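You operate a simulated robot arm through the tools that you are given. There is no shell and no other tool.

Carry out the task below with a simulated two-armed robot. There is one attempt and no reset: what you move stays moved.

Task
Get the base film running: roller switch to free, air on, shaft switch to four, then press RUN once.

Only the result counts: the job must be done as asked and must still hold three seconds after the hand-in. Knocking over, shifting, dropping, spilling or breaking anything else fails it.

Robot
Two 7-joint arms with fingered hands on one trunk that stands fixed in place. Base frame: the origin is at the foot of the trunk, x ahead of it, y to its left, z up. Readings come in mm, rad, newtons and seconds.
The left shoulder is at [139, 125, 1179], the right one opposite. With the tool pointing down near the work surface each hand reaches from about 520 to 900 mm from the base axis, measured 20 degrees to its own side. Payload 3.7 kg a hand.
The tool frame of a hand sits at the grasp point between the pads (the TCP): z along the fingers, y along the line on which they close. The tips reach 25 mm beyond it. The gripper opens to 88 mm; its body begins 29 mm behind the TCP. The gripper is a hand of 5 fingers: y runs from the thumb to the fingers, the wrist lies at [-13, -97, -162] in the tool frame, and closing takes about 1.5 s.
Orientation is that of the tool frame in the base frame, as a unit quaternion [x, y, z, w]. With the fingers straight down and the wrist toward the robot, the tool's x, y and z point along [0, 1, 0], [1, 0, 0] and [0, 0, -1] of the base frame.

Tools
- The arms move only by the tool step_arm. It takes "left_deltas", "right_deltas" or both (then of equal length, played together; a hand with none holds still); each is a list of rows, each a list of 2 entries, a list of its own where there are three numbers: the turn, a rotation vector about the tool's x, y, z in degrees, then the shift along the tool's x, y, z in mm. In form: [[[rx, ry, rz], [tx, ty, tz]], ...]. A call has 1 to 20 rows; each row shifts and turns the commanded pose from where the row before left it, along the tool's axes as they then stand. "left_fingers" and "right_fingers" are, for a hand that has rows, the finger opening in mm, from 0 to 88, set as the call begins (left out, the last holds). A row lasts 0.2 s, in which the tool goes at most 50 mm and 0.15 rad; a call with a longer step from one row to the next is refused whole, and so is a gripper value outside its range. A pose out of reach is approached as far as the arm can. The call stops where the force on the tool passes 50 N (or 10 N more than at its start, if that is more) or the arm is blocked; 0.2 s more then pass. Each finger travels about 45 mm/s and halts on what it meets, pressing with about 21 N; the grip force reading is that of the motor and also rises with nothing between the fingers. The clock runs only during rows and for 0.2 s after the last one: add rows that do not move to give the fingers time. The reply holds the time, the measured pose of the TCP, the force on the tool along the base axes, the opening and the grip force, in the units named above and with some noise, with the torque about the TCP (base axes, N m) and any sound that the robot's microphone picked up.
- Cameras (640 x 400 px; columns grow to the right, rows downward): "scene" is now at [222.8, -59.6, 1339.3]; the picture's right is [-0.62, -0.78, 0.00], its down [-0.32, 0.25, -0.91] and it looks along [0.72, -0.57, -0.40] (base axes); focal length 285 px, centre (320, 200). "left" rides on the left gripper at [-59, -79, -105] in its tool frame; the picture's right is [-0.73, -0.32, 0.61], its down [0.62, -0.68, 0.38] and it looks along [0.29, 0.66, 0.70] (tool axes); focal length 234 px, centre (320, 200). "right" rides on the right gripper at [59, -79, -105] in its tool frame; the picture's right is [-0.73, 0.32, -0.61], its down [-0.62, -0.68, 0.38] and it looks along [-0.29, 0.66, 0.70] (tool axes); focal length 234 px, centre (320, 200). There is no depth. A picture from a camera that has moved, and an enlarged one, comes with that camera's place and axes in the base frame and with its lens.
- get_image(camera): a new picture of that camera. The clock stands still meanwhile.
- raise_lower(by): moves the trunk up (or, below 0, down) by that many mm; the arms and the scene camera ride with it, the base frame stays. It gives what a move gives, with no picture.
- move_fingers(index, middle, ring, little, thumb_bend, thumb_turn, hand): sets how far each is bent, from 0 (flat) to 1 (curled in); at 0.3 the hand is open as for a grip, at 0.7 the pads meet at the TCP. One left out holds its place. A second passes; each finger stops where it meets its share of the squeeze, and holds until it gets a number again. A gripper value or a shape takes the hand back. It gives what a move gives, with no picture; readings hold the bend of each and the force on index, middle, ring, little, thumb and palm. thumb_turn goes from beside the hand (0) to across from the fingers (1), as for a grip.
- grasp_type(shape, hand): the hand has 5 fingers and takes this shape, open, in about a second: jaw (thumb against the fingers, like two jaws); tri (thumb and two fingers); tip (a fingertip pinch); poke (one finger out to press); point (the index stretched); flat (the hand flat); cup (the hand cupped); fist (a fist). The gripper value then closes the fingers along that shape, each until it touches; the sizes above hold for jaw. It gives what a move gives, with no picture.
- head_to(pan, tilt): turns the head with the scene camera to pan (to the left, within 1.396 rad either way) and tilt (down, from -0.506 to 1.204), counted from straight ahead of the robot (the tilt from the chest, where the trunk bows). It gives what a move gives.
- zoom(camera, box): a new picture of the part [left, top, right, bottom] of that camera's present view, enlarged. The clock stands still meanwhile.
- sign_off(): hands the job in; it is judged then, once.

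Nothing tells you positions but the pictures and the camera data. Unless the task says otherwise, let go and move clear before handing in.

The tools are called after "Emit:" as a command line: name --argument value ..., lists and objects as JSON in quotes. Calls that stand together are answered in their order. step_arm: Moves the arms, as the interface text tells. Its arguments: {"type":"object","properties":{"left_deltas":{"type":"array","items":{"type":"array"}},"left_fingers":{"type":"number"},"right_deltas":{"type":"array","items":{"type":"array"}},"right_fingers":{"type":"number"}},"required":[]} The other tools are called the same way: raise_lower (by) moves the trunk up or down; grasp_type (shape, hand) gives the hand a shape; move_fingers (index, middle, ring, little, thumb_bend, thumb_turn, hand) moves the fingers one by one; head_to (pan, tilt) turns the head that bears the scene camera; get_image (camera) takes a picture; zoom (camera, box) takes an enlarged picture of a part of a camera's view; sign_off () hands the job in.

At the start:

```text
clock: 0.0
left_tcp_pos: [507.8, -78.5, 1122.4]
left_tool_rot: [0.707, 0.707, 0.0, 0.0]
left_contact_force: [0.1, 0.0, 0.1]
left_wrist_torque: [-0.03, 0.05, 0.03]
left_width: 87.8
left_finger_force: 0.1
left_shape: jaw
left_bend: [0.3, 0.3, 0.3, 0.3, 0.3, 0.98]
left_finger forces: [0.0, 0.1, 0.0, 0.1, 0.0, 0.0]
right_tcp_pos: [386.8, -426.1, 1206.5]
right_tool_rot: [0.708, 0.707, 0.001, 0.0]
right_contact_force: [0.4, 0.9, 0.0]
right_wrist_torque: [0.01, 0.01, -0.01]
right_width: 87.8
right_finger_force: 0.0
right_shape: jaw
right_bend: [0.3, 0.3, 0.3, 0.3, 0.3, 0.98]
right_finger forces: [0.0, 0.0, 0.0, 0.0, 0.0, 0.0]
trunk travel left (down, up): [-200.0, 215.0]
head pan, tilt (commanded): [-0.668, 0.415]
```

scene: 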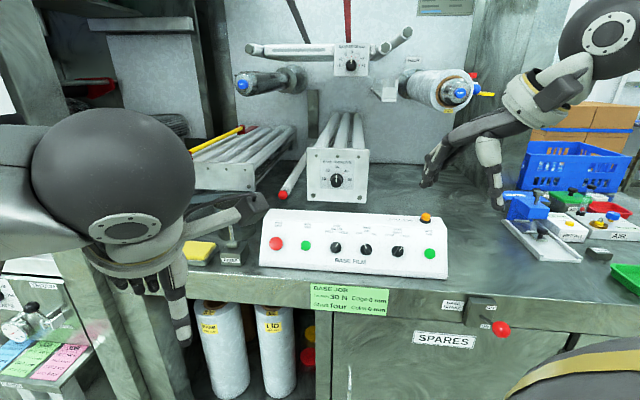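
right: 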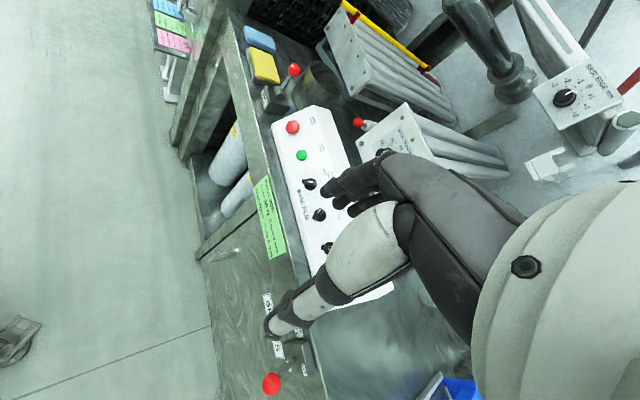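
left: 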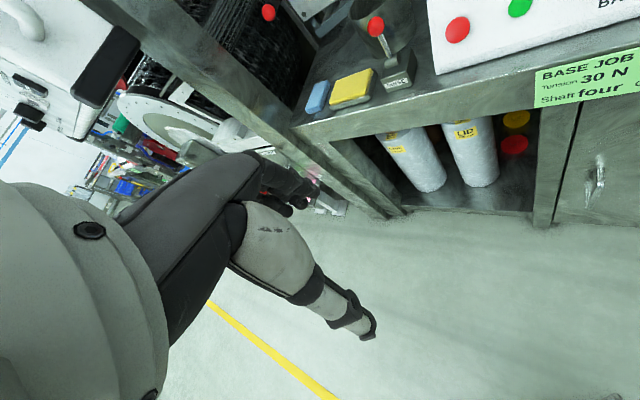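

I see a bench with a white BASE FILM control box (red, green buttons, three rotary knobs, another green button), with levers to either side and a job card. I'll zoom in on the labels before moving anything.

Emit:
zoom --camera "scene" --box '[250, 200, 460, 320]'

Emit:
zoom --camera "scene" --box '[400, 270, 560, 360]'

Emit:
zoom --camera "scene" --box '[180, 180, 300, 280]'

Emit:
zoom --camera "scene" --box '[480, 150, 640, 280]'

Emit:
zoom --camera "scene" --box '[230, 20, 490, 200]'

```text
3.05 times, centred on (355, 260) of scene
camera zoom: at [222.8, -59.6, 1339.3], right [-0.62, -0.78, 0.0], down [-0.32, 0.25, -0.91], along [0.72, -0.57, -0.4], focal length 868 px, centre (213, 17)
```

zoom: 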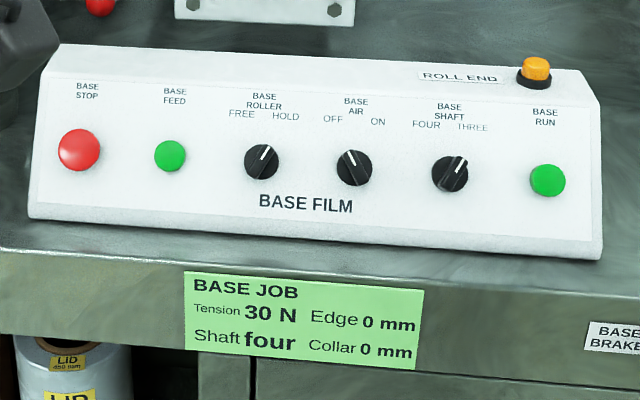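

```text
4.00 times, centred on (480, 315) of scene
camera zoom: at [222.8, -59.6, 1339.3], right [-0.62, -0.78, 0.0], down [-0.32, 0.25, -0.91], along [0.72, -0.57, -0.4], focal length 1139 px, centre (-320, -260)
```

zoom: 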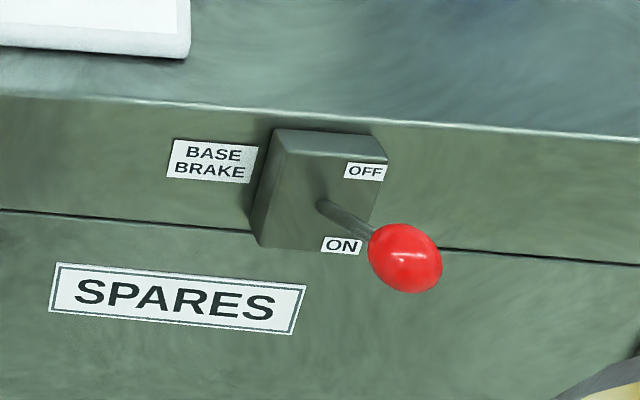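

```text
4.00 times, centred on (240, 230) of scene
camera zoom: at [222.8, -59.6, 1339.3], right [-0.62, -0.78, 0.0], down [-0.32, 0.25, -0.91], along [0.72, -0.57, -0.4], focal length 1139 px, centre (640, 80)
```

zoom: 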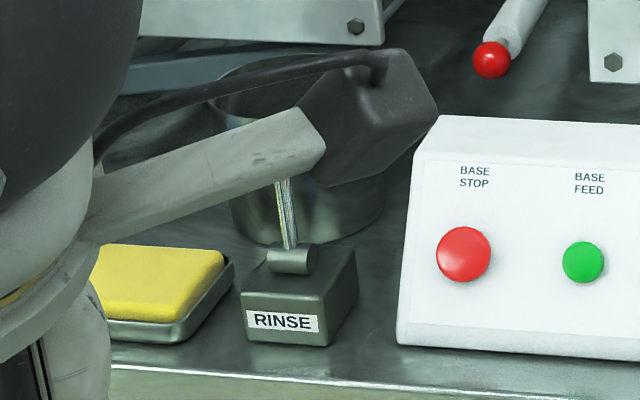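

```text
3.08 times, centred on (560, 215) of scene
camera zoom: at [222.8, -59.6, 1339.3], right [-0.62, -0.78, 0.0], down [-0.32, 0.25, -0.91], along [0.72, -0.57, -0.4], focal length 876 px, centre (-418, 154)
```

zoom: 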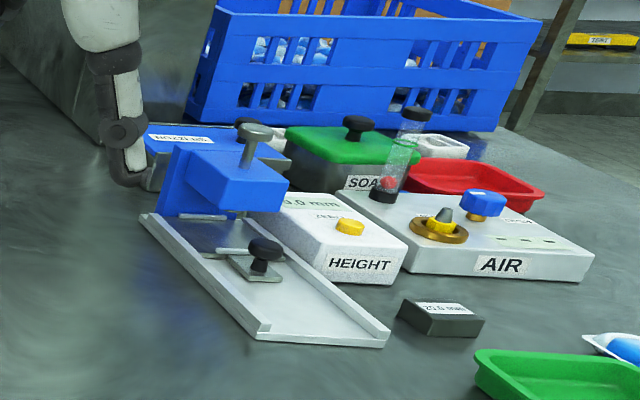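

```text
2.22 times, centred on (360, 110) of scene
camera zoom: at [222.8, -59.6, 1339.3], right [-0.62, -0.78, 0.0], down [-0.32, 0.25, -0.91], along [0.72, -0.57, -0.4], focal length 633 px, centre (231, 400)
```

zoom: 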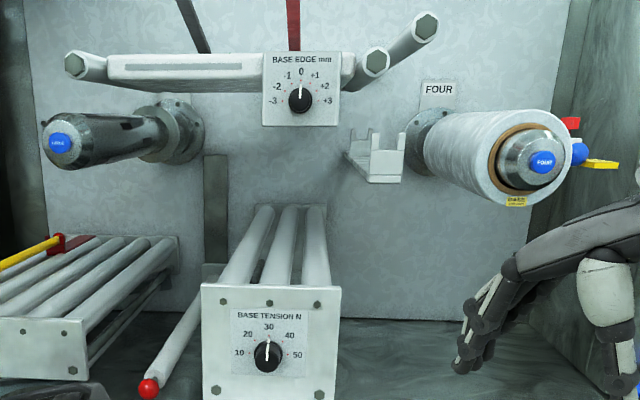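

The panel lies about 45° to the robot's right, at roughly [806,-373,925] (STOP) through [578,-590,929] (SHAFT knob). Roller looks to be at HOLD, air at OFF and shaft at THREE. I'll look closer at the knob shapes.

Emit:
zoom --camera "scene" --box '[320, 225, 420, 275]'

Emit:
zoom --camera "right" --box '[260, 100, 400, 300]'

Emit:
head_to --pan -0.75 --tilt 0.6

Emit:
get_image --camera "scene"

```text
6.40 times, centred on (370, 250) of scene
camera zoom: at [222.8, -59.6, 1339.3], right [-0.62, -0.78, 0.0], down [-0.32, 0.25, -0.91], along [0.72, -0.57, -0.4], focal length 1822 px, centre (0, -120)
```

zoom: 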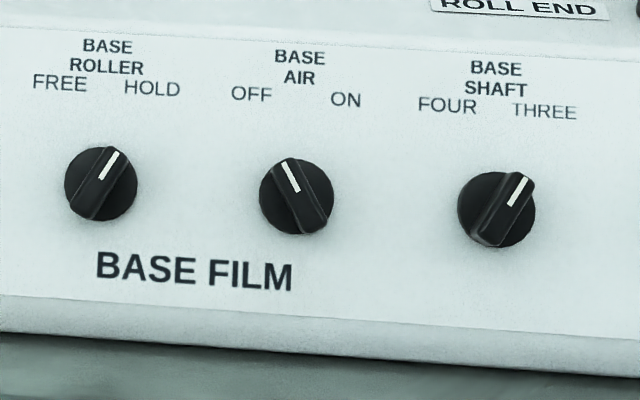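

```text
2.00 times, centred on (330, 200) of right
camera zoom: at [307.6, -366.5, 1311.1], right [0.32, -0.73, 0.61], down [-0.68, -0.62, -0.38], along [0.66, -0.29, -0.7], focal length 468 px, centre (300, 200)
```

zoom: 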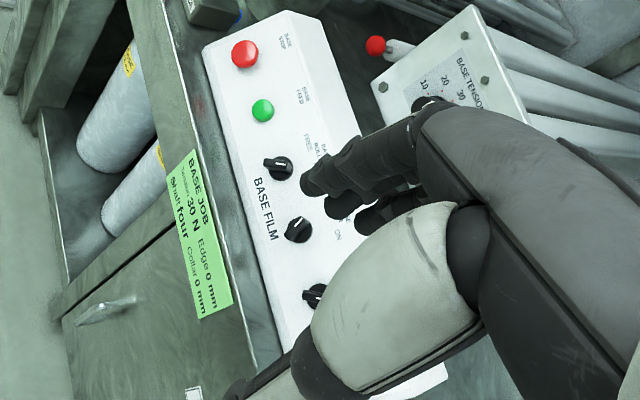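

```text
clock: 0.7
left_tcp_pos: [508.0, -78.0, 1123.5]
left_tool_rot: [0.707, 0.707, 0.0, 0.0]
left_contact_force: [-0.6, -0.8, 0.2]
left_wrist_torque: [0.01, 0.04, -0.02]
left_width: 87.2
left_finger_force: 0.1
left_shape: jaw
left_bend: [0.3, 0.3, 0.3, 0.3, 0.3, 0.98]
left_finger forces: [0.0, 0.0, 0.0, 0.0, 0.1, 0.0]
right_tcp_pos: [387.7, -425.6, 1207.4]
right_tool_rot: [0.708, 0.707, 0.0, -0.001]
right_contact_force: [1.1, -0.5, -0.4]
right_wrist_torque: [0.04, -0.01, 0.0]
right_width: 87.6
right_finger_force: 0.0
right_shape: jaw
right_bend: [0.3, 0.3, 0.3, 0.3, 0.3, 0.98]
right_finger forces: [0.0, 0.0, 0.1, 0.0, 0.1, 0.1]
trunk travel left (down, up): [-200.0, 215.0]
head pan, tilt (commanded): [-0.75, 0.6]
```

```text
taken
camera scene: at [215.0, -62.6, 1322.6], right [-0.68, -0.73, 0.0], down [-0.41, 0.38, -0.83], along [0.6, -0.56, -0.56], focal length 285 px, centre (320, 200)
```

scene: 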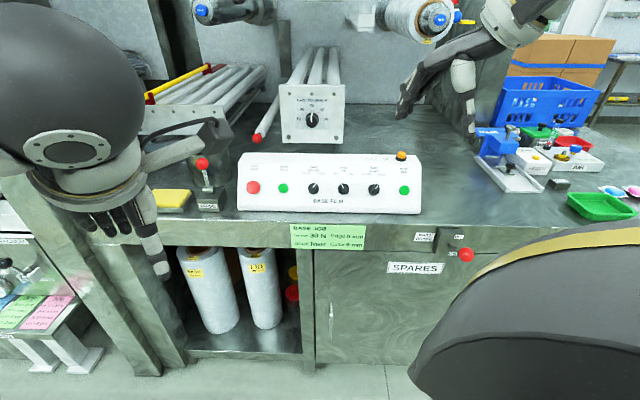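

The knobs are black discs, each with a raised grip bar. Roller is at HOLD, air at OFF and shaft at THREE. I'll put the right hand into the poke shape at its present safe place and check where its fingertip is.

Emit:
grasp_type --hand "right" --shape "poke"

Emit:
get_image --camera "right"

Emit:
get_image --camera "scene"

Emit:
zoom --camera "scene" --box '[380, 0, 640, 160]'

Emit:
zoom --camera "scene" --box '[220, 140, 430, 260]'

```text
clock: 1.6
left_tcp_pos: [507.1, -77.0, 1124.2]
left_tool_rot: [0.708, 0.707, 0.0, 0.0]
left_contact_force: [0.8, 0.0, 0.0]
left_wrist_torque: [0.02, -0.02, 0.02]
left_width: 87.5
left_finger_force: 0.1
left_shape: jaw
left_bend: [0.3, 0.3, 0.3, 0.3, 0.3, 0.98]
left_finger forces: [0.1, 0.0, 0.1, 0.0, 0.0, 0.0]
right_tcp_pos: [387.2, -425.2, 1207.0]
right_tool_rot: [0.707, 0.707, 0.0, 0.0]
right_contact_force: [-0.1, 0.5, 0.7]
right_wrist_torque: [-0.01, 0.02, -0.03]
right_width: 0.2
right_finger_force: 0.0
right_shape: poke
right_bend: [0.7, 0.7, 0.99, 0.99, 1.0, 1.0]
right_finger forces: [0.1, 0.0, 0.0, 0.0, 0.0, 0.1]
trunk travel left (down, up): [-200.0, 215.0]
head pan, tilt (commanded): [-0.75, 0.6]
```

```text
taken
camera right: at [307.6, -366.5, 1311.1], right [0.32, -0.73, 0.61], down [-0.68, -0.62, -0.38], along [0.66, -0.29, -0.7], focal length 234 px, centre (320, 200)
```

right: 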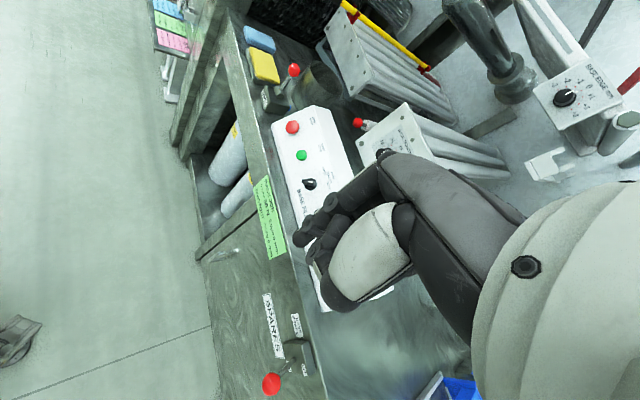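

```text
taken
camera scene: at [215.0, -62.6, 1322.5], right [-0.68, -0.73, 0.0], down [-0.41, 0.39, -0.83], along [0.6, -0.56, -0.56], focal length 285 px, centre (320, 200)
```

scene: 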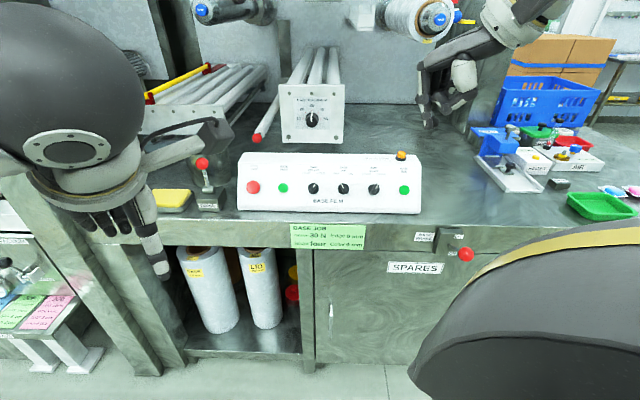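

```text
2.46 times, centred on (510, 80) of scene
camera zoom: at [215.0, -62.6, 1322.5], right [-0.68, -0.73, 0.0], down [-0.41, 0.39, -0.83], along [0.6, -0.56, -0.56], focal length 701 px, centre (-148, 495)
```

zoom: 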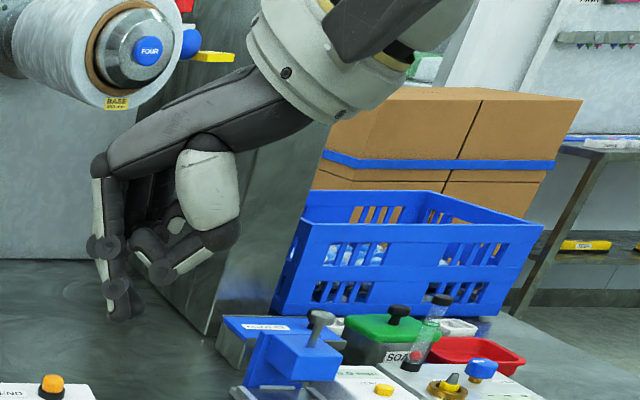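

```text
3.05 times, centred on (325, 200) of scene
camera zoom: at [215.0, -62.6, 1322.5], right [-0.68, -0.73, 0.0], down [-0.41, 0.39, -0.83], along [0.6, -0.56, -0.56], focal length 868 px, centre (305, 200)
```

zoom: 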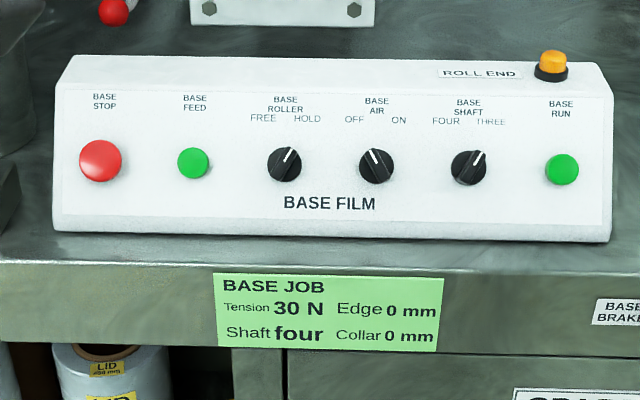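

The poke shape leaves two fingers partly out (index and middle at 0.7). I'll zoom in on the hand to see exactly where the tips are.

Emit:
zoom --camera "scene" --box '[405, 50, 485, 135]'

Emit:
zoom --camera "right" --box '[280, 150, 440, 320]'

Emit:
get_image --camera "left"

```text
4.71 times, centred on (445, 92) of scene
camera zoom: at [215.0, -62.6, 1322.5], right [-0.68, -0.73, 0.0], down [-0.41, 0.39, -0.83], along [0.6, -0.56, -0.56], focal length 1340 px, centre (-268, 706)
```

zoom: 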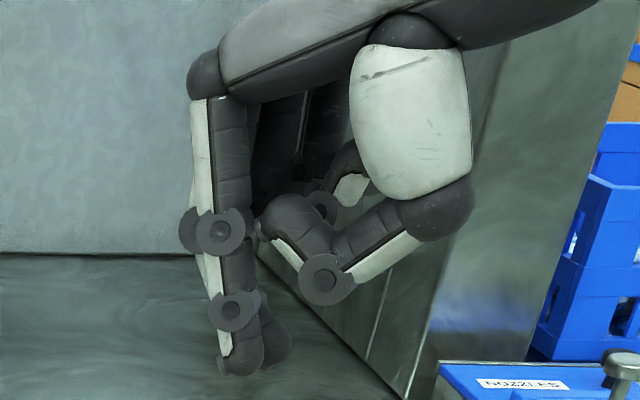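

```text
2.35 times, centred on (360, 235) of right
camera zoom: at [307.6, -366.5, 1311.1], right [0.32, -0.73, 0.61], down [-0.68, -0.62, -0.38], along [0.66, -0.29, -0.7], focal length 551 px, centre (226, 118)
```

zoom: 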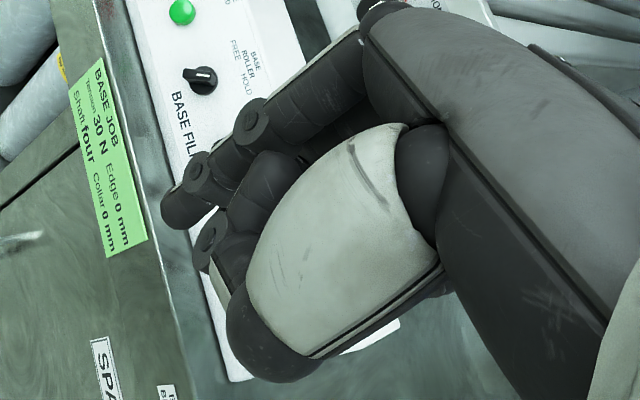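

```text
taken
camera left: at [429.3, -136.7, 1227.3], right [-0.32, -0.73, -0.61], down [-0.68, 0.62, -0.38], along [0.66, 0.29, -0.7], focal length 234 px, centre (320, 200)
```

left: 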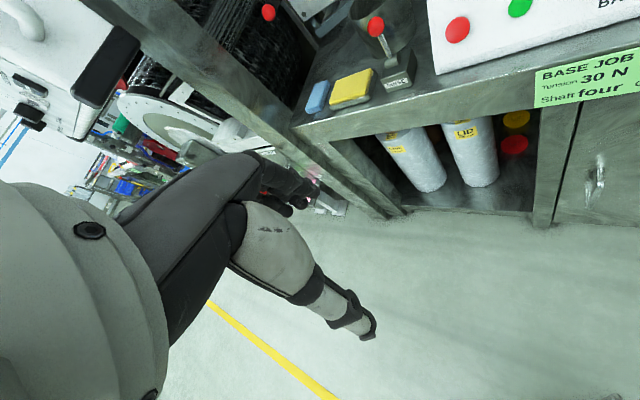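

Index tip sits at about tool [+8, -2, +24], with the middle finger beside it. Next I'll zoom on the panel's left end in the right and left cameras to work out the tilt of the panel face.

Emit:
zoom --camera "right" --box '[262, 95, 358, 155]'

Emit:
zoom --camera "right" --box '[262, 140, 358, 200]'

Emit:
zoom --camera "scene" --box '[230, 145, 330, 215]'

Emit:
zoom --camera "scene" --box '[330, 145, 430, 215]'

```text
6.67 times, centred on (310, 125) of right
camera zoom: at [307.6, -366.5, 1311.1], right [0.32, -0.73, 0.61], down [-0.68, -0.62, -0.38], along [0.66, -0.29, -0.7], focal length 1561 px, centre (387, 700)
```

zoom: 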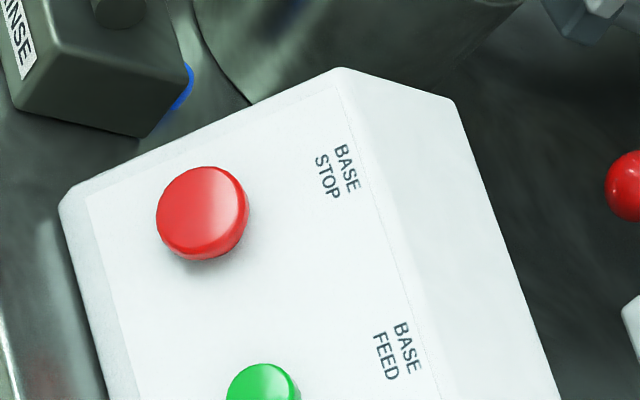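

```text
6.67 times, centred on (310, 170) of right
camera zoom: at [307.6, -366.5, 1311.1], right [0.32, -0.73, 0.61], down [-0.68, -0.62, -0.38], along [0.66, -0.29, -0.7], focal length 1561 px, centre (387, 400)
```

zoom: 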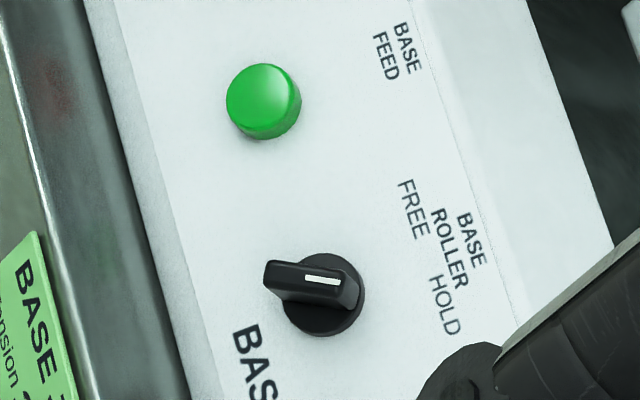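

```text
5.71 times, centred on (280, 180) of scene
camera zoom: at [215.0, -62.6, 1322.5], right [-0.68, -0.73, 0.0], down [-0.41, 0.39, -0.83], along [0.6, -0.56, -0.56], focal length 1627 px, centre (549, 314)
```

zoom: 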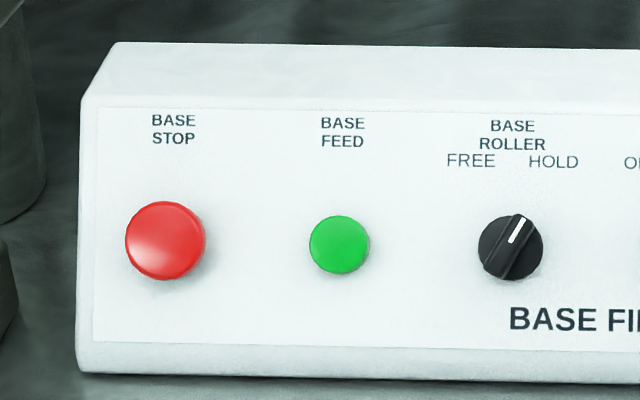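

```text
5.71 times, centred on (380, 180) of scene
camera zoom: at [215.0, -62.6, 1322.5], right [-0.68, -0.73, 0.0], down [-0.41, 0.39, -0.83], along [0.6, -0.56, -0.56], focal length 1627 px, centre (-23, 314)
```

zoom: 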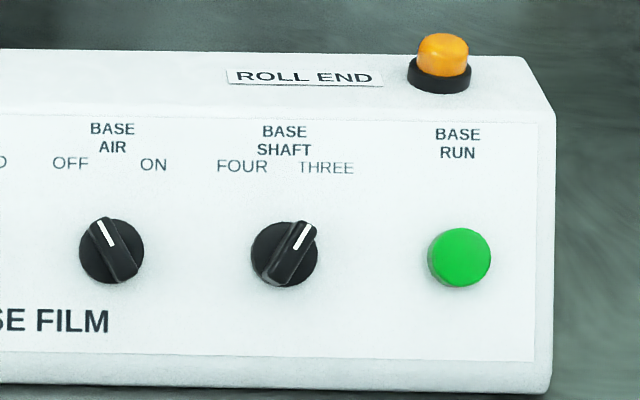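

The face leans back about 57° from horizontal. Its normal is about [-0.59, 0.59, 0.55], the knob pitch is about 80 mm, and the ROLLER knob is near [701,-491,915]. I'll curl the middle finger so only the index is out, then move the right hand to a hover point well in front of the panel.

Emit:
move_fingers --hand "right" --middle 1.0

Emit:
step_arm --right_deltas '[[[0, 0, 0], [-8, 24.75, 24.6]], [[0, 0, 0], [-8, 24.75, 24.6]], [[0, 0, 0], [-8, 24.75, 24.6]], [[0, 0, 0], [-8, 24.75, 24.6]], [[0, 0, 0], [-8, 24.75, 24.6]], [[0, 0, 0], [-8, 24.75, 24.6]], [[0, 0, 0], [-8, 24.75, 24.6]], [[0, 0, 0], [-8, 24.75, 24.6]]]'

Emit:
get_image --camera "scene"

Emit:
get_image --camera "right"

```text
clock: 2.6
left_tcp_pos: [507.4, -78.0, 1124.1]
left_tool_rot: [0.707, 0.707, 0.0, 0.0]
left_contact_force: [-0.9, -0.8, 0.4]
left_wrist_torque: [0.0, -0.02, 0.01]
left_width: 87.8
left_finger_force: 0.0
left_shape: jaw
left_bend: [0.3, 0.3, 0.3, 0.3, 0.3, 0.98]
left_finger forces: [0.1, 0.0, 0.1, 0.1, 0.0, 0.0]
right_tcp_pos: [386.2, -424.6, 1207.1]
right_tool_rot: [0.707, 0.707, 0.0, 0.0]
right_contact_force: [-1.0, 1.0, -0.5]
right_wrist_torque: [-0.02, 0.02, -0.03]
right_width: 22.7
right_finger_force: 0.1
right_shape: fingers
right_bend: [0.7, 1.0, 0.99, 0.99, 1.0, 1.0]
right_finger forces: [0.1, 0.0, 0.0, 0.1, 0.0, 0.1]
trunk travel left (down, up): [-200.0, 215.0]
head pan, tilt (commanded): [-0.75, 0.6]
```

```text
clock: 4.4
left_tcp_pos: [510.0, -77.4, 1122.4]
left_tool_rot: [0.707, 0.707, 0.0, 0.0]
left_contact_force: [-0.2, -0.1, 0.0]
left_wrist_torque: [-0.02, 0.01, 0.03]
left_width: 87.6
left_finger_force: 0.0
left_shape: jaw
left_bend: [0.3, 0.3, 0.3, 0.3, 0.3, 0.98]
left_finger forces: [0.1, 0.1, 0.1, 0.0, 0.0, 0.0]
right_tcp_pos: [585.7, -490.7, 1010.0]
right_tool_rot: [0.707, 0.707, 0.0, 0.0]
right_contact_force: [0.4, 0.4, -0.7]
right_wrist_torque: [-0.02, 0.03, 0.0]
right_width: 22.8
right_finger_force: 0.1
right_shape: fingers
right_bend: [0.7, 1.0, 0.99, 0.99, 1.0, 1.0]
right_finger forces: [0.1, 0.1, 0.1, 0.0, 0.0, 0.1]
trunk travel left (down, up): [-200.0, 215.0]
head pan, tilt (commanded): [-0.75, 0.6]
```

```text
taken
camera scene: at [216.2, -63.1, 1322.1], right [-0.68, -0.73, 0.0], down [-0.41, 0.39, -0.82], along [0.6, -0.56, -0.57], focal length 285 px, centre (320, 200)
```

scene: 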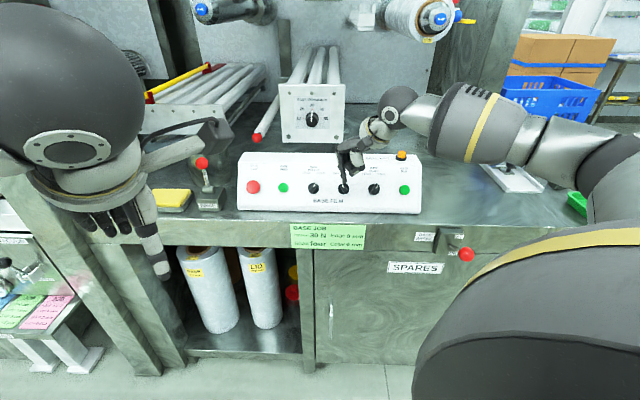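

```text
taken
camera right: at [507.0, -431.2, 1113.2], right [0.32, -0.73, 0.61], down [-0.68, -0.62, -0.38], along [0.66, -0.29, -0.7], focal length 234 px, centre (320, 200)
```

right: 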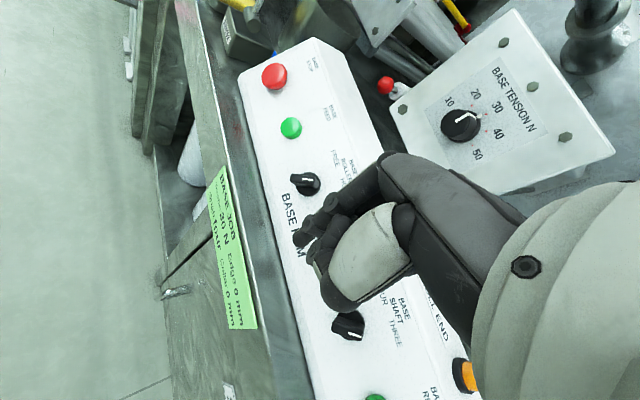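

The hand is above and in front of AIR, with the elbow out to the right and high, and everything is clear. Now I'll turn the tool to face the panel squarely, yawing 45° and then pitching 57°.

Emit:
step_arm --right_deltas '[[[0, 0, 7.5], [0, 0, 0]], [[0, 0, 7.5], [0, 0, 0]], [[0, 0, 7.5], [0, 0, 0]], [[0, 0, 7.5], [0, 0, 0]], [[0, 0, 7.5], [0, 0, 0]], [[0, 0, 7.5], [0, 0, 0]]]'

Emit:
step_arm --right_deltas '[[[-7.5, 0, 0], [0, 0, 0]], [[-7.5, 0, 0], [0, 0, 0]], [[-7.5, 0, 0], [0, 0, 0]], [[-7.5, 0, 0], [0, 0, 0]]]'

Emit:
get_image --camera "scene"

Emit:
get_image --camera "right"

```text
clock: 5.8
left_tcp_pos: [507.5, -77.8, 1123.1]
left_tool_rot: [0.707, 0.707, 0.0, 0.0]
left_contact_force: [0.1, 0.7, -0.3]
left_wrist_torque: [0.02, 0.02, 0.02]
left_width: 87.5
left_finger_force: 0.1
left_shape: jaw
left_bend: [0.3, 0.3, 0.3, 0.3, 0.3, 0.98]
left_finger forces: [0.0, 0.0, 0.1, 0.0, 0.0, 0.0]
right_tcp_pos: [585.2, -488.9, 1010.8]
right_tool_rot: [0.925, 0.381, 0.0, 0.0]
right_contact_force: [0.0, -0.2, 0.0]
right_wrist_torque: [0.01, 0.04, 0.0]
right_width: 22.8
right_finger_force: 0.1
right_shape: fingers
right_bend: [0.7, 1.0, 0.99, 0.99, 1.0, 1.0]
right_finger forces: [0.0, 0.0, 0.0, 0.0, 0.0, 0.0]
trunk travel left (down, up): [-200.0, 215.0]
head pan, tilt (commanded): [-0.75, 0.6]
```

```text
clock: 6.8
left_tcp_pos: [507.8, -78.7, 1122.5]
left_tool_rot: [0.707, 0.707, 0.0, 0.0]
left_contact_force: [-0.4, 0.2, -1.1]
left_wrist_torque: [-0.03, 0.0, -0.02]
left_width: 87.4
left_finger_force: 0.1
left_shape: jaw
left_bend: [0.3, 0.3, 0.3, 0.3, 0.3, 0.98]
left_finger forces: [0.0, 0.1, 0.1, 0.0, 0.1, 0.0]
right_tcp_pos: [584.7, -488.6, 1010.6]
right_tool_rot: [0.892, 0.37, 0.101, 0.239]
right_contact_force: [-0.4, 0.2, 0.5]
right_wrist_torque: [-0.01, 0.0, 0.01]
right_width: 22.6
right_finger_force: 0.0
right_shape: fingers
right_bend: [0.7, 1.0, 0.99, 0.99, 1.0, 1.0]
right_finger forces: [0.1, 0.1, 0.0, 0.0, 0.1, 0.1]
trunk travel left (down, up): [-200.0, 215.0]
head pan, tilt (commanded): [-0.75, 0.6]
```

```text
taken
camera scene: at [215.1, -62.7, 1322.5], right [-0.68, -0.73, 0.0], down [-0.41, 0.39, -0.83], along [0.6, -0.56, -0.57], focal length 285 px, centre (320, 200)
```

scene: 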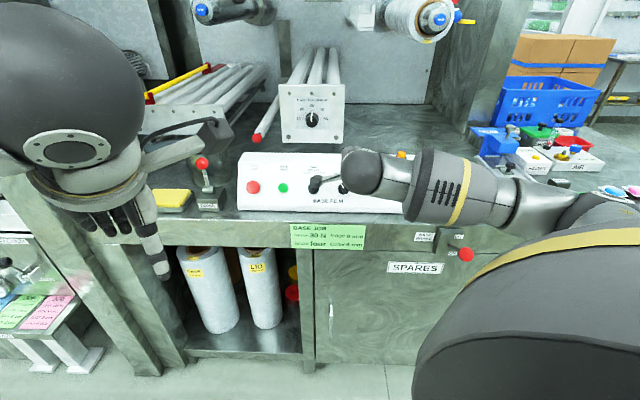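

```text
taken
camera right: at [540.9, -362.2, 1060.8], right [-0.53, -0.5, 0.69], down [-0.72, -0.16, -0.67], along [0.44, -0.85, -0.27], focal length 234 px, centre (320, 200)
```

right: 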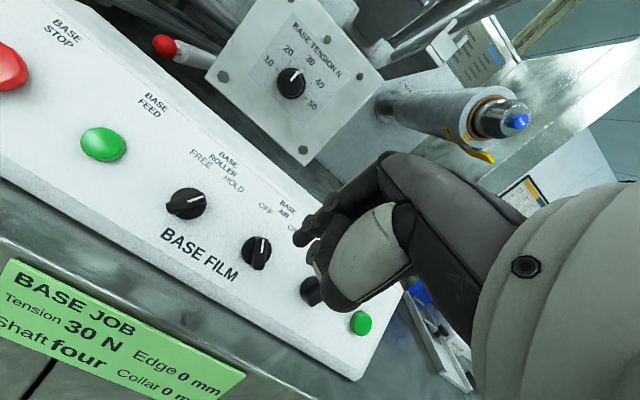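

The hand is rotated 30° down toward the panel, with knobs and fingertip both visible to the right camera. That tilt suits pushing the knob bars sideways, so I'll zoom in on the fingertip and knobs to set the offsets.

Emit:
zoom --camera "right" --box '[240, 160, 400, 320]'

Emit:
zoom --camera "right" --box '[140, 140, 300, 290]'

Emit:
zoom --camera "scene" --box '[290, 140, 410, 215]'

```text
2.50 times, centred on (320, 240) of right
camera zoom: at [540.9, -362.2, 1060.8], right [-0.53, -0.5, 0.69], down [-0.72, -0.16, -0.67], along [0.44, -0.85, -0.27], focal length 585 px, centre (320, 100)
```

zoom: 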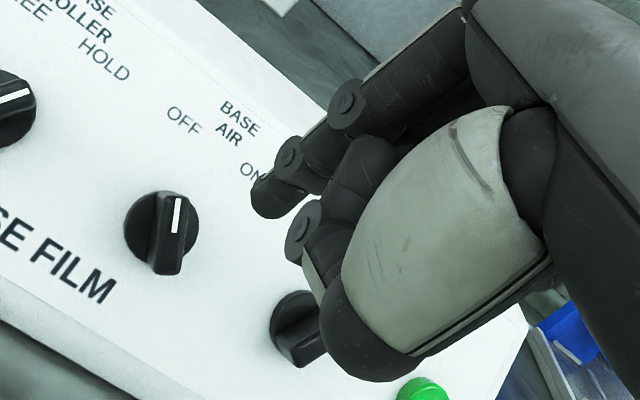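

```text
2.67 times, centred on (220, 215) of right
camera zoom: at [540.9, -362.2, 1060.8], right [-0.53, -0.5, 0.69], down [-0.72, -0.16, -0.67], along [0.44, -0.85, -0.27], focal length 624 px, centre (587, 160)
```

zoom: 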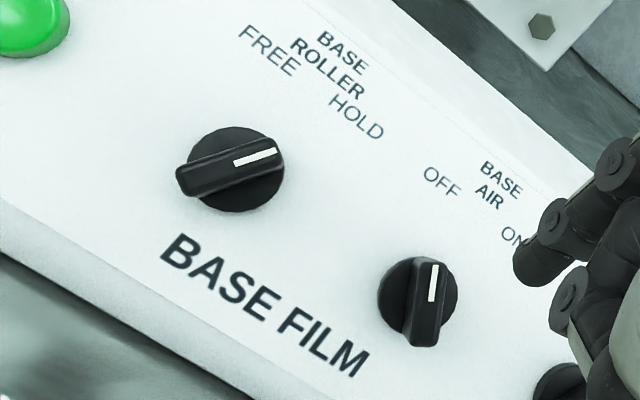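

```text
5.33 times, centred on (350, 178) of scene
camera zoom: at [215.1, -62.7, 1322.5], right [-0.68, -0.73, 0.0], down [-0.41, 0.39, -0.83], along [0.6, -0.56, -0.57], focal length 1519 px, centre (160, 320)
```

zoom: 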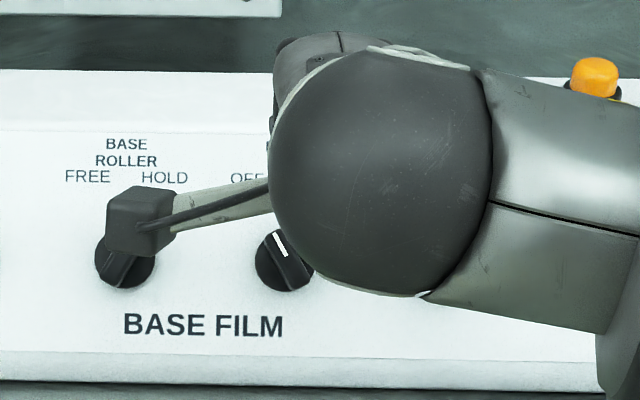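

Three views agree that ROLLER's axis meets the face near [704,-493,912]. The index tip ball is at about tool [8,-1,16]. I'll bring it to a standoff just right of ROLLER's bar, about 27 mm off the face, and check.

Emit:
step_arm --right_deltas '[[[0, 0, 0], [11.25, 5.4, 19.2]], [[0, 0, 0], [11.25, 5.4, 19.2]], [[0, 0, 0], [11.25, 5.4, 19.2]], [[0, 0, 0], [11.25, 5.4, 19.2]]]'

Emit:
get_image --camera "right"

Emit:
zoom --camera "right" --box '[220, 170, 360, 290]'

Emit:
get_image --camera "scene"

```text
clock: 7.8
left_tcp_pos: [508.5, -77.6, 1123.0]
left_tool_rot: [0.707, 0.707, -0.001, 0.0]
left_contact_force: [-0.2, 0.3, -0.2]
left_wrist_torque: [0.02, -0.02, 0.01]
left_width: 87.5
left_finger_force: 0.2
left_shape: jaw
left_bend: [0.3, 0.3, 0.3, 0.3, 0.3, 0.98]
left_finger forces: [0.0, 0.1, 0.0, 0.1, 0.0, 0.0]
right_tcp_pos: [657.6, -498.6, 955.0]
right_tool_rot: [0.892, 0.37, 0.098, 0.239]
right_contact_force: [-0.7, -0.9, -0.5]
right_wrist_torque: [0.01, 0.01, -0.01]
right_width: 22.6
right_finger_force: 0.1
right_shape: fingers
right_bend: [0.7, 1.0, 0.99, 0.99, 1.0, 1.0]
right_finger forces: [0.0, 0.0, 0.0, 0.0, 0.0, 0.0]
trunk travel left (down, up): [-200.0, 215.0]
head pan, tilt (commanded): [-0.75, 0.6]
```

```text
taken
camera right: at [613.5, -371.0, 1004.6], right [-0.53, -0.5, 0.69], down [-0.72, -0.16, -0.67], along [0.44, -0.85, -0.27], focal length 234 px, centre (320, 200)
```

right: 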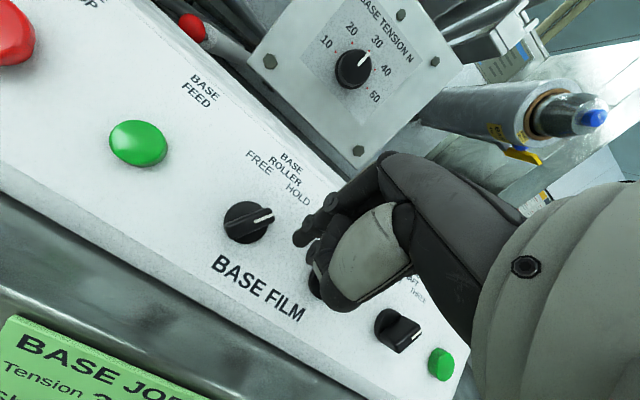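

```text
3.33 times, centred on (290, 230) of right
camera zoom: at [613.5, -371.0, 1004.6], right [-0.53, -0.5, 0.69], down [-0.72, -0.16, -0.67], along [0.44, -0.85, -0.27], focal length 781 px, centre (420, 100)
```

zoom: 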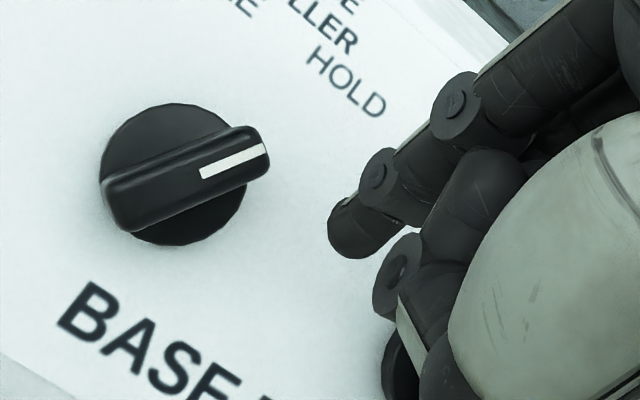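

```text
taken
camera scene: at [215.4, -62.6, 1322.4], right [-0.68, -0.73, 0.0], down [-0.41, 0.39, -0.82], along [0.6, -0.56, -0.57], focal length 285 px, centre (320, 200)
```

scene: 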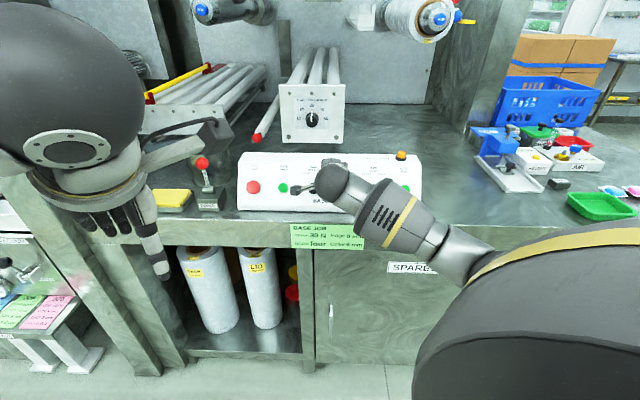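

The tip is right of ROLLER's bar, about 31 mm off the face and 32 mm to the right of the axis. I'll go straight in along the panel normal by 13 mm and look again.

Emit:
step_arm --right_deltas '[[[0, 0, 0], [0, 2.0, 3.9]], [[0, 0, 0], [0, 2.0, 3.9]], [[0, 0, 0], [0, 1.9, 3.8]]]'

Emit:
zoom --camera "right" --box '[220, 170, 360, 290]'

```text
clock: 8.6
left_tcp_pos: [508.2, -79.4, 1122.8]
left_tool_rot: [0.708, 0.707, 0.0, 0.001]
left_contact_force: [0.5, 0.0, 0.2]
left_wrist_torque: [-0.03, 0.01, 0.01]
left_width: 87.6
left_finger_force: 0.0
left_shape: jaw
left_bend: [0.3, 0.3, 0.3, 0.3, 0.3, 0.98]
left_finger forces: [0.1, 0.0, 0.1, 0.1, 0.0, 0.0]
right_tcp_pos: [666.0, -506.3, 947.2]
right_tool_rot: [0.892, 0.369, 0.099, 0.239]
right_contact_force: [0.1, -0.5, -0.2]
right_wrist_torque: [-0.01, 0.01, 0.01]
right_width: 22.8
right_finger_force: 0.1
right_shape: fingers
right_bend: [0.7, 1.0, 0.99, 0.99, 1.0, 1.0]
right_finger forces: [0.0, 0.0, 0.0, 0.1, 0.0, 0.0]
trunk travel left (down, up): [-200.0, 215.0]
head pan, tilt (commanded): [-0.75, 0.6]
```

```text
3.33 times, centred on (290, 230) of right
camera zoom: at [621.2, -378.7, 998.0], right [-0.53, -0.5, 0.69], down [-0.72, -0.16, -0.67], along [0.44, -0.85, -0.27], focal length 781 px, centre (420, 100)
```

zoom: 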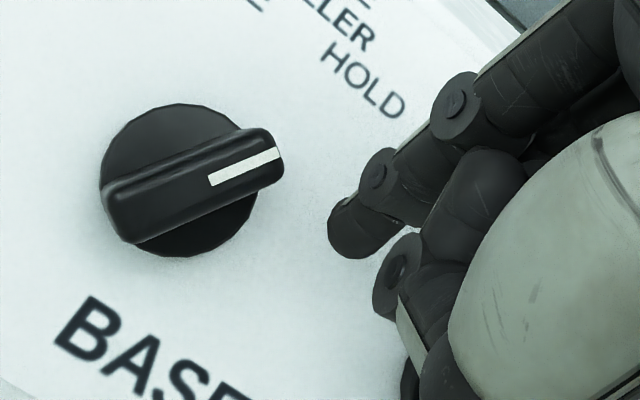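

The tip is about 17 mm off the face, alongside the upper part of the bar, which stands about 20 mm proud. Next I'll push left (+x tool) in small steps to swing ROLLER from HOLD to FREE.

Emit:
step_arm --right_deltas '[[[0, 0, 0], [3, 0, 0]], [[0, 0, 0], [3, 0, 0]], [[0, 0, 0], [3, 0, 0]], [[0, 0, 0], [3, 0, 0]], [[0, 0, 0], [2, 0, 0]], [[0, 0, 0], [2, 0, 0]]]'

Emit:
zoom --camera "right" --box '[220, 170, 360, 290]'

```text
clock: 10.0
left_tcp_pos: [507.6, -78.2, 1122.9]
left_tool_rot: [0.707, 0.707, 0.0, 0.001]
left_contact_force: [-0.1, -0.3, 0.0]
left_wrist_torque: [0.0, 0.01, 0.0]
left_width: 87.5
left_finger_force: 0.1
left_shape: jaw
left_bend: [0.3, 0.3, 0.3, 0.3, 0.3, 0.98]
left_finger forces: [0.0, 0.0, 0.0, 0.0, 0.1, 0.1]
right_tcp_pos: [675.3, -495.6, 948.3]
right_tool_rot: [0.893, 0.369, 0.1, 0.24]
right_contact_force: [-2.2, -4.4, 0.3]
right_wrist_torque: [-0.08, 0.03, -0.07]
right_width: 22.1
right_finger_force: 3.0
right_shape: fingers
right_bend: [0.7, 1.0, 0.99, 0.99, 1.0, 1.0]
right_finger forces: [5.3, 0.0, 0.0, 0.1, 0.0, 0.1]
trunk travel left (down, up): [-200.0, 215.0]
head pan, tilt (commanded): [-0.75, 0.6]
```

```text
3.33 times, centred on (290, 230) of right
camera zoom: at [631.8, -368.6, 998.6], right [-0.53, -0.49, 0.69], down [-0.72, -0.16, -0.67], along [0.44, -0.85, -0.27], focal length 781 px, centre (420, 100)
```

zoom: 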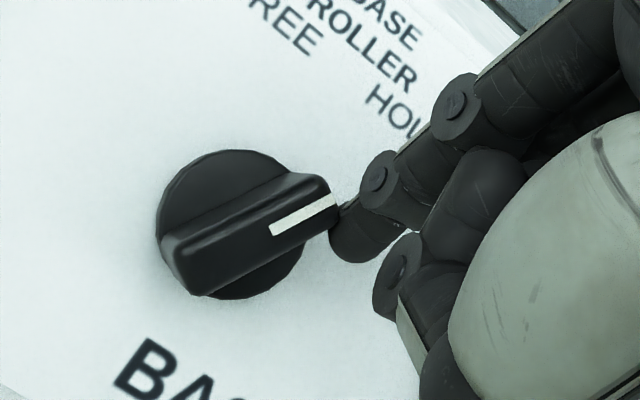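

Contact is made at about 5 N against the bar's pointer end. I'll keep pushing left.

Emit:
step_arm --right_deltas '[[[0, 0, 0], [2, 0, 0]], [[0, 0, 0], [2, 0, 0]], [[0, 0, 0], [2, 0, 0]]]'

Emit:
zoom --camera "right" --box '[220, 170, 360, 290]'

```text
clock: 10.8
left_tcp_pos: [507.6, -77.0, 1123.0]
left_tool_rot: [0.707, 0.707, 0.0, 0.0]
left_contact_force: [0.0, -0.1, -0.8]
left_wrist_torque: [0.0, -0.01, 0.01]
left_width: 87.6
left_finger_force: 0.1
left_shape: jaw
left_bend: [0.3, 0.3, 0.3, 0.3, 0.3, 0.98]
left_finger forces: [0.0, 0.0, 0.1, 0.0, 0.1, 0.0]
right_tcp_pos: [680.9, -489.7, 948.5]
right_tool_rot: [0.893, 0.369, 0.098, 0.24]
right_contact_force: [-0.8, -2.3, 1.3]
right_wrist_torque: [0.0, 0.02, -0.06]
right_width: 22.9
right_finger_force: 0.5
right_shape: fingers
right_bend: [0.7, 1.0, 0.99, 0.99, 1.0, 1.0]
right_finger forces: [1.9, 0.1, 0.0, 0.0, 0.1, 0.0]
trunk travel left (down, up): [-200.0, 215.0]
head pan, tilt (commanded): [-0.75, 0.6]
```

```text
3.33 times, centred on (290, 230) of right
camera zoom: at [636.5, -363.2, 998.5], right [-0.53, -0.5, 0.69], down [-0.72, -0.16, -0.67], along [0.44, -0.85, -0.27], focal length 781 px, centre (420, 100)
```

zoom: 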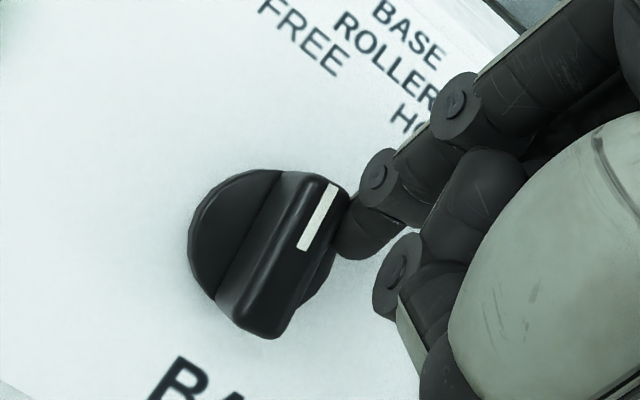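

ROLLER has swung past centre toward FREE. A little more push will seat it.

Emit:
step_arm --right_deltas '[[[0, 0, 0], [2, 0, 0]], [[0, 0, 0], [2, 0, 0]], [[0, 0, 0], [2, 0, 0]]]'

Emit:
zoom --camera "right" --box '[220, 170, 360, 290]'

```text
clock: 11.6
left_tcp_pos: [506.4, -77.2, 1124.1]
left_tool_rot: [0.707, 0.707, 0.0, -0.001]
left_contact_force: [-1.4, 0.7, -0.1]
left_wrist_torque: [-0.02, 0.01, 0.0]
left_width: 87.7
left_finger_force: 0.0
left_shape: jaw
left_bend: [0.3, 0.3, 0.3, 0.3, 0.3, 0.98]
left_finger forces: [0.1, 0.0, 0.0, 0.0, 0.0, 0.0]
right_tcp_pos: [683.1, -487.9, 948.0]
right_tool_rot: [0.893, 0.368, 0.098, 0.239]
right_contact_force: [-5.0, -6.5, 2.1]
right_wrist_torque: [-0.14, 0.07, -0.11]
right_width: 22.5
right_finger_force: 4.3
right_shape: fingers
right_bend: [0.7, 1.0, 0.99, 0.99, 1.0, 1.0]
right_finger forces: [8.1, 0.1, 0.1, 0.0, 0.0, 0.0]
trunk travel left (down, up): [-200.0, 215.0]
head pan, tilt (commanded): [-0.75, 0.6]
```

```text
3.33 times, centred on (290, 230) of right
camera zoom: at [640.0, -360.5, 998.3], right [-0.53, -0.49, 0.69], down [-0.72, -0.16, -0.67], along [0.44, -0.85, -0.27], focal length 781 px, centre (420, 100)
```

zoom: 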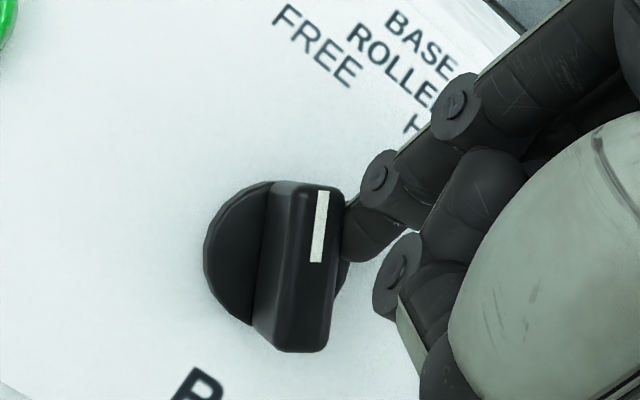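

The bar is now vertical in this view, matching how the other knob looked at its left position. Resistance also rose to 8 N as the tip stopped moving, so it should be at its stop. I'll back off to the right, retreat along the normal and verify.

Emit:
step_arm --right_deltas '[[[0, 0, 0], [-5, 0, 0]], [[0, 0, 0], [-5, 0, 0]], [[0, 0, 0], [-5, 0, 0]], [[0, 0, 0], [0, -5, -10]], [[0, 0, 0], [0, -5, -10]], [[0, 0, 0], [0, -5, -10]]]'

Emit:
get_image --camera "right"

Emit:
zoom --camera "right" --box '[200, 150, 360, 290]'

Emit:
zoom --camera "scene" --box '[280, 150, 420, 220]'

```text
clock: 13.0
left_tcp_pos: [507.8, -76.4, 1123.4]
left_tool_rot: [0.707, 0.707, -0.001, 0.0]
left_contact_force: [-0.2, 0.8, -0.2]
left_wrist_torque: [0.03, 0.0, 0.0]
left_width: 87.6
left_finger_force: 0.1
left_shape: jaw
left_bend: [0.3, 0.3, 0.3, 0.3, 0.3, 0.98]
left_finger forces: [0.0, 0.0, 0.0, 0.1, 0.0, 0.1]
right_tcp_pos: [654.6, -476.7, 966.9]
right_tool_rot: [0.893, 0.369, 0.099, 0.239]
right_contact_force: [-0.7, -0.5, -1.0]
right_wrist_torque: [-0.05, 0.0, 0.0]
right_width: 22.8
right_finger_force: 0.1
right_shape: fingers
right_bend: [0.7, 1.0, 0.99, 0.99, 1.0, 1.0]
right_finger forces: [0.0, 0.0, 0.0, 0.0, 0.0, 0.0]
trunk travel left (down, up): [-200.0, 215.0]
head pan, tilt (commanded): [-0.75, 0.6]
```

```text
taken
camera right: at [609.8, -349.7, 1016.6], right [-0.53, -0.5, 0.69], down [-0.72, -0.16, -0.67], along [0.44, -0.85, -0.27], focal length 234 px, centre (320, 200)
```

right: 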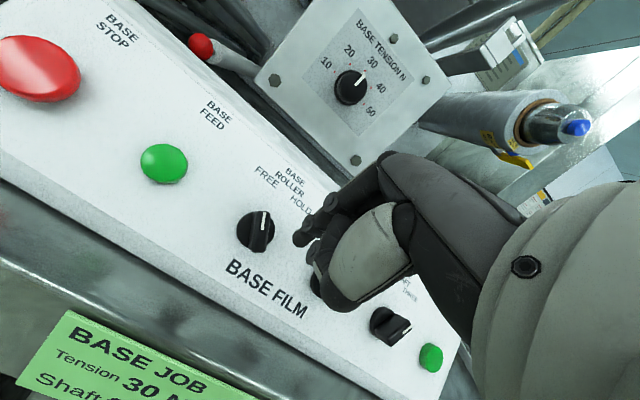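

```text
2.86 times, centred on (280, 220) of right
camera zoom: at [609.8, -349.7, 1016.6], right [-0.53, -0.5, 0.69], down [-0.72, -0.16, -0.67], along [0.44, -0.85, -0.27], focal length 669 px, centre (434, 143)
```

zoom: 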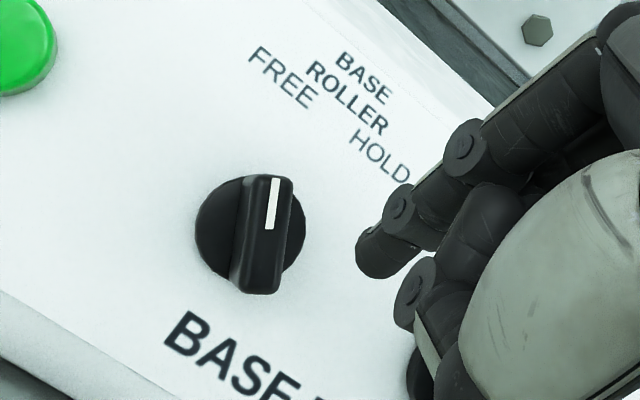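

```text
4.57 times, centred on (350, 185) of scene
camera zoom: at [214.8, -62.5, 1322.6], right [-0.68, -0.73, 0.0], down [-0.41, 0.39, -0.83], along [0.6, -0.56, -0.56], focal length 1302 px, centre (183, 269)
```

zoom: 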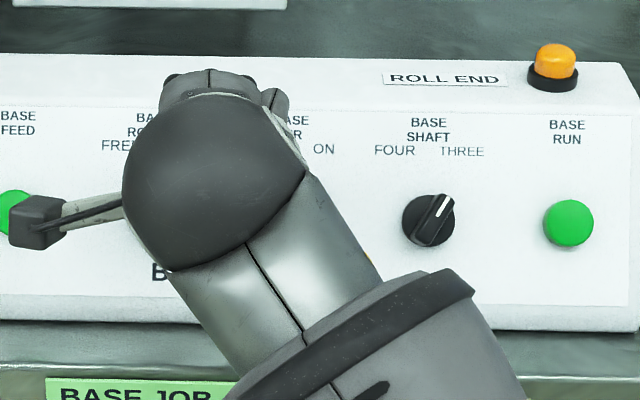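

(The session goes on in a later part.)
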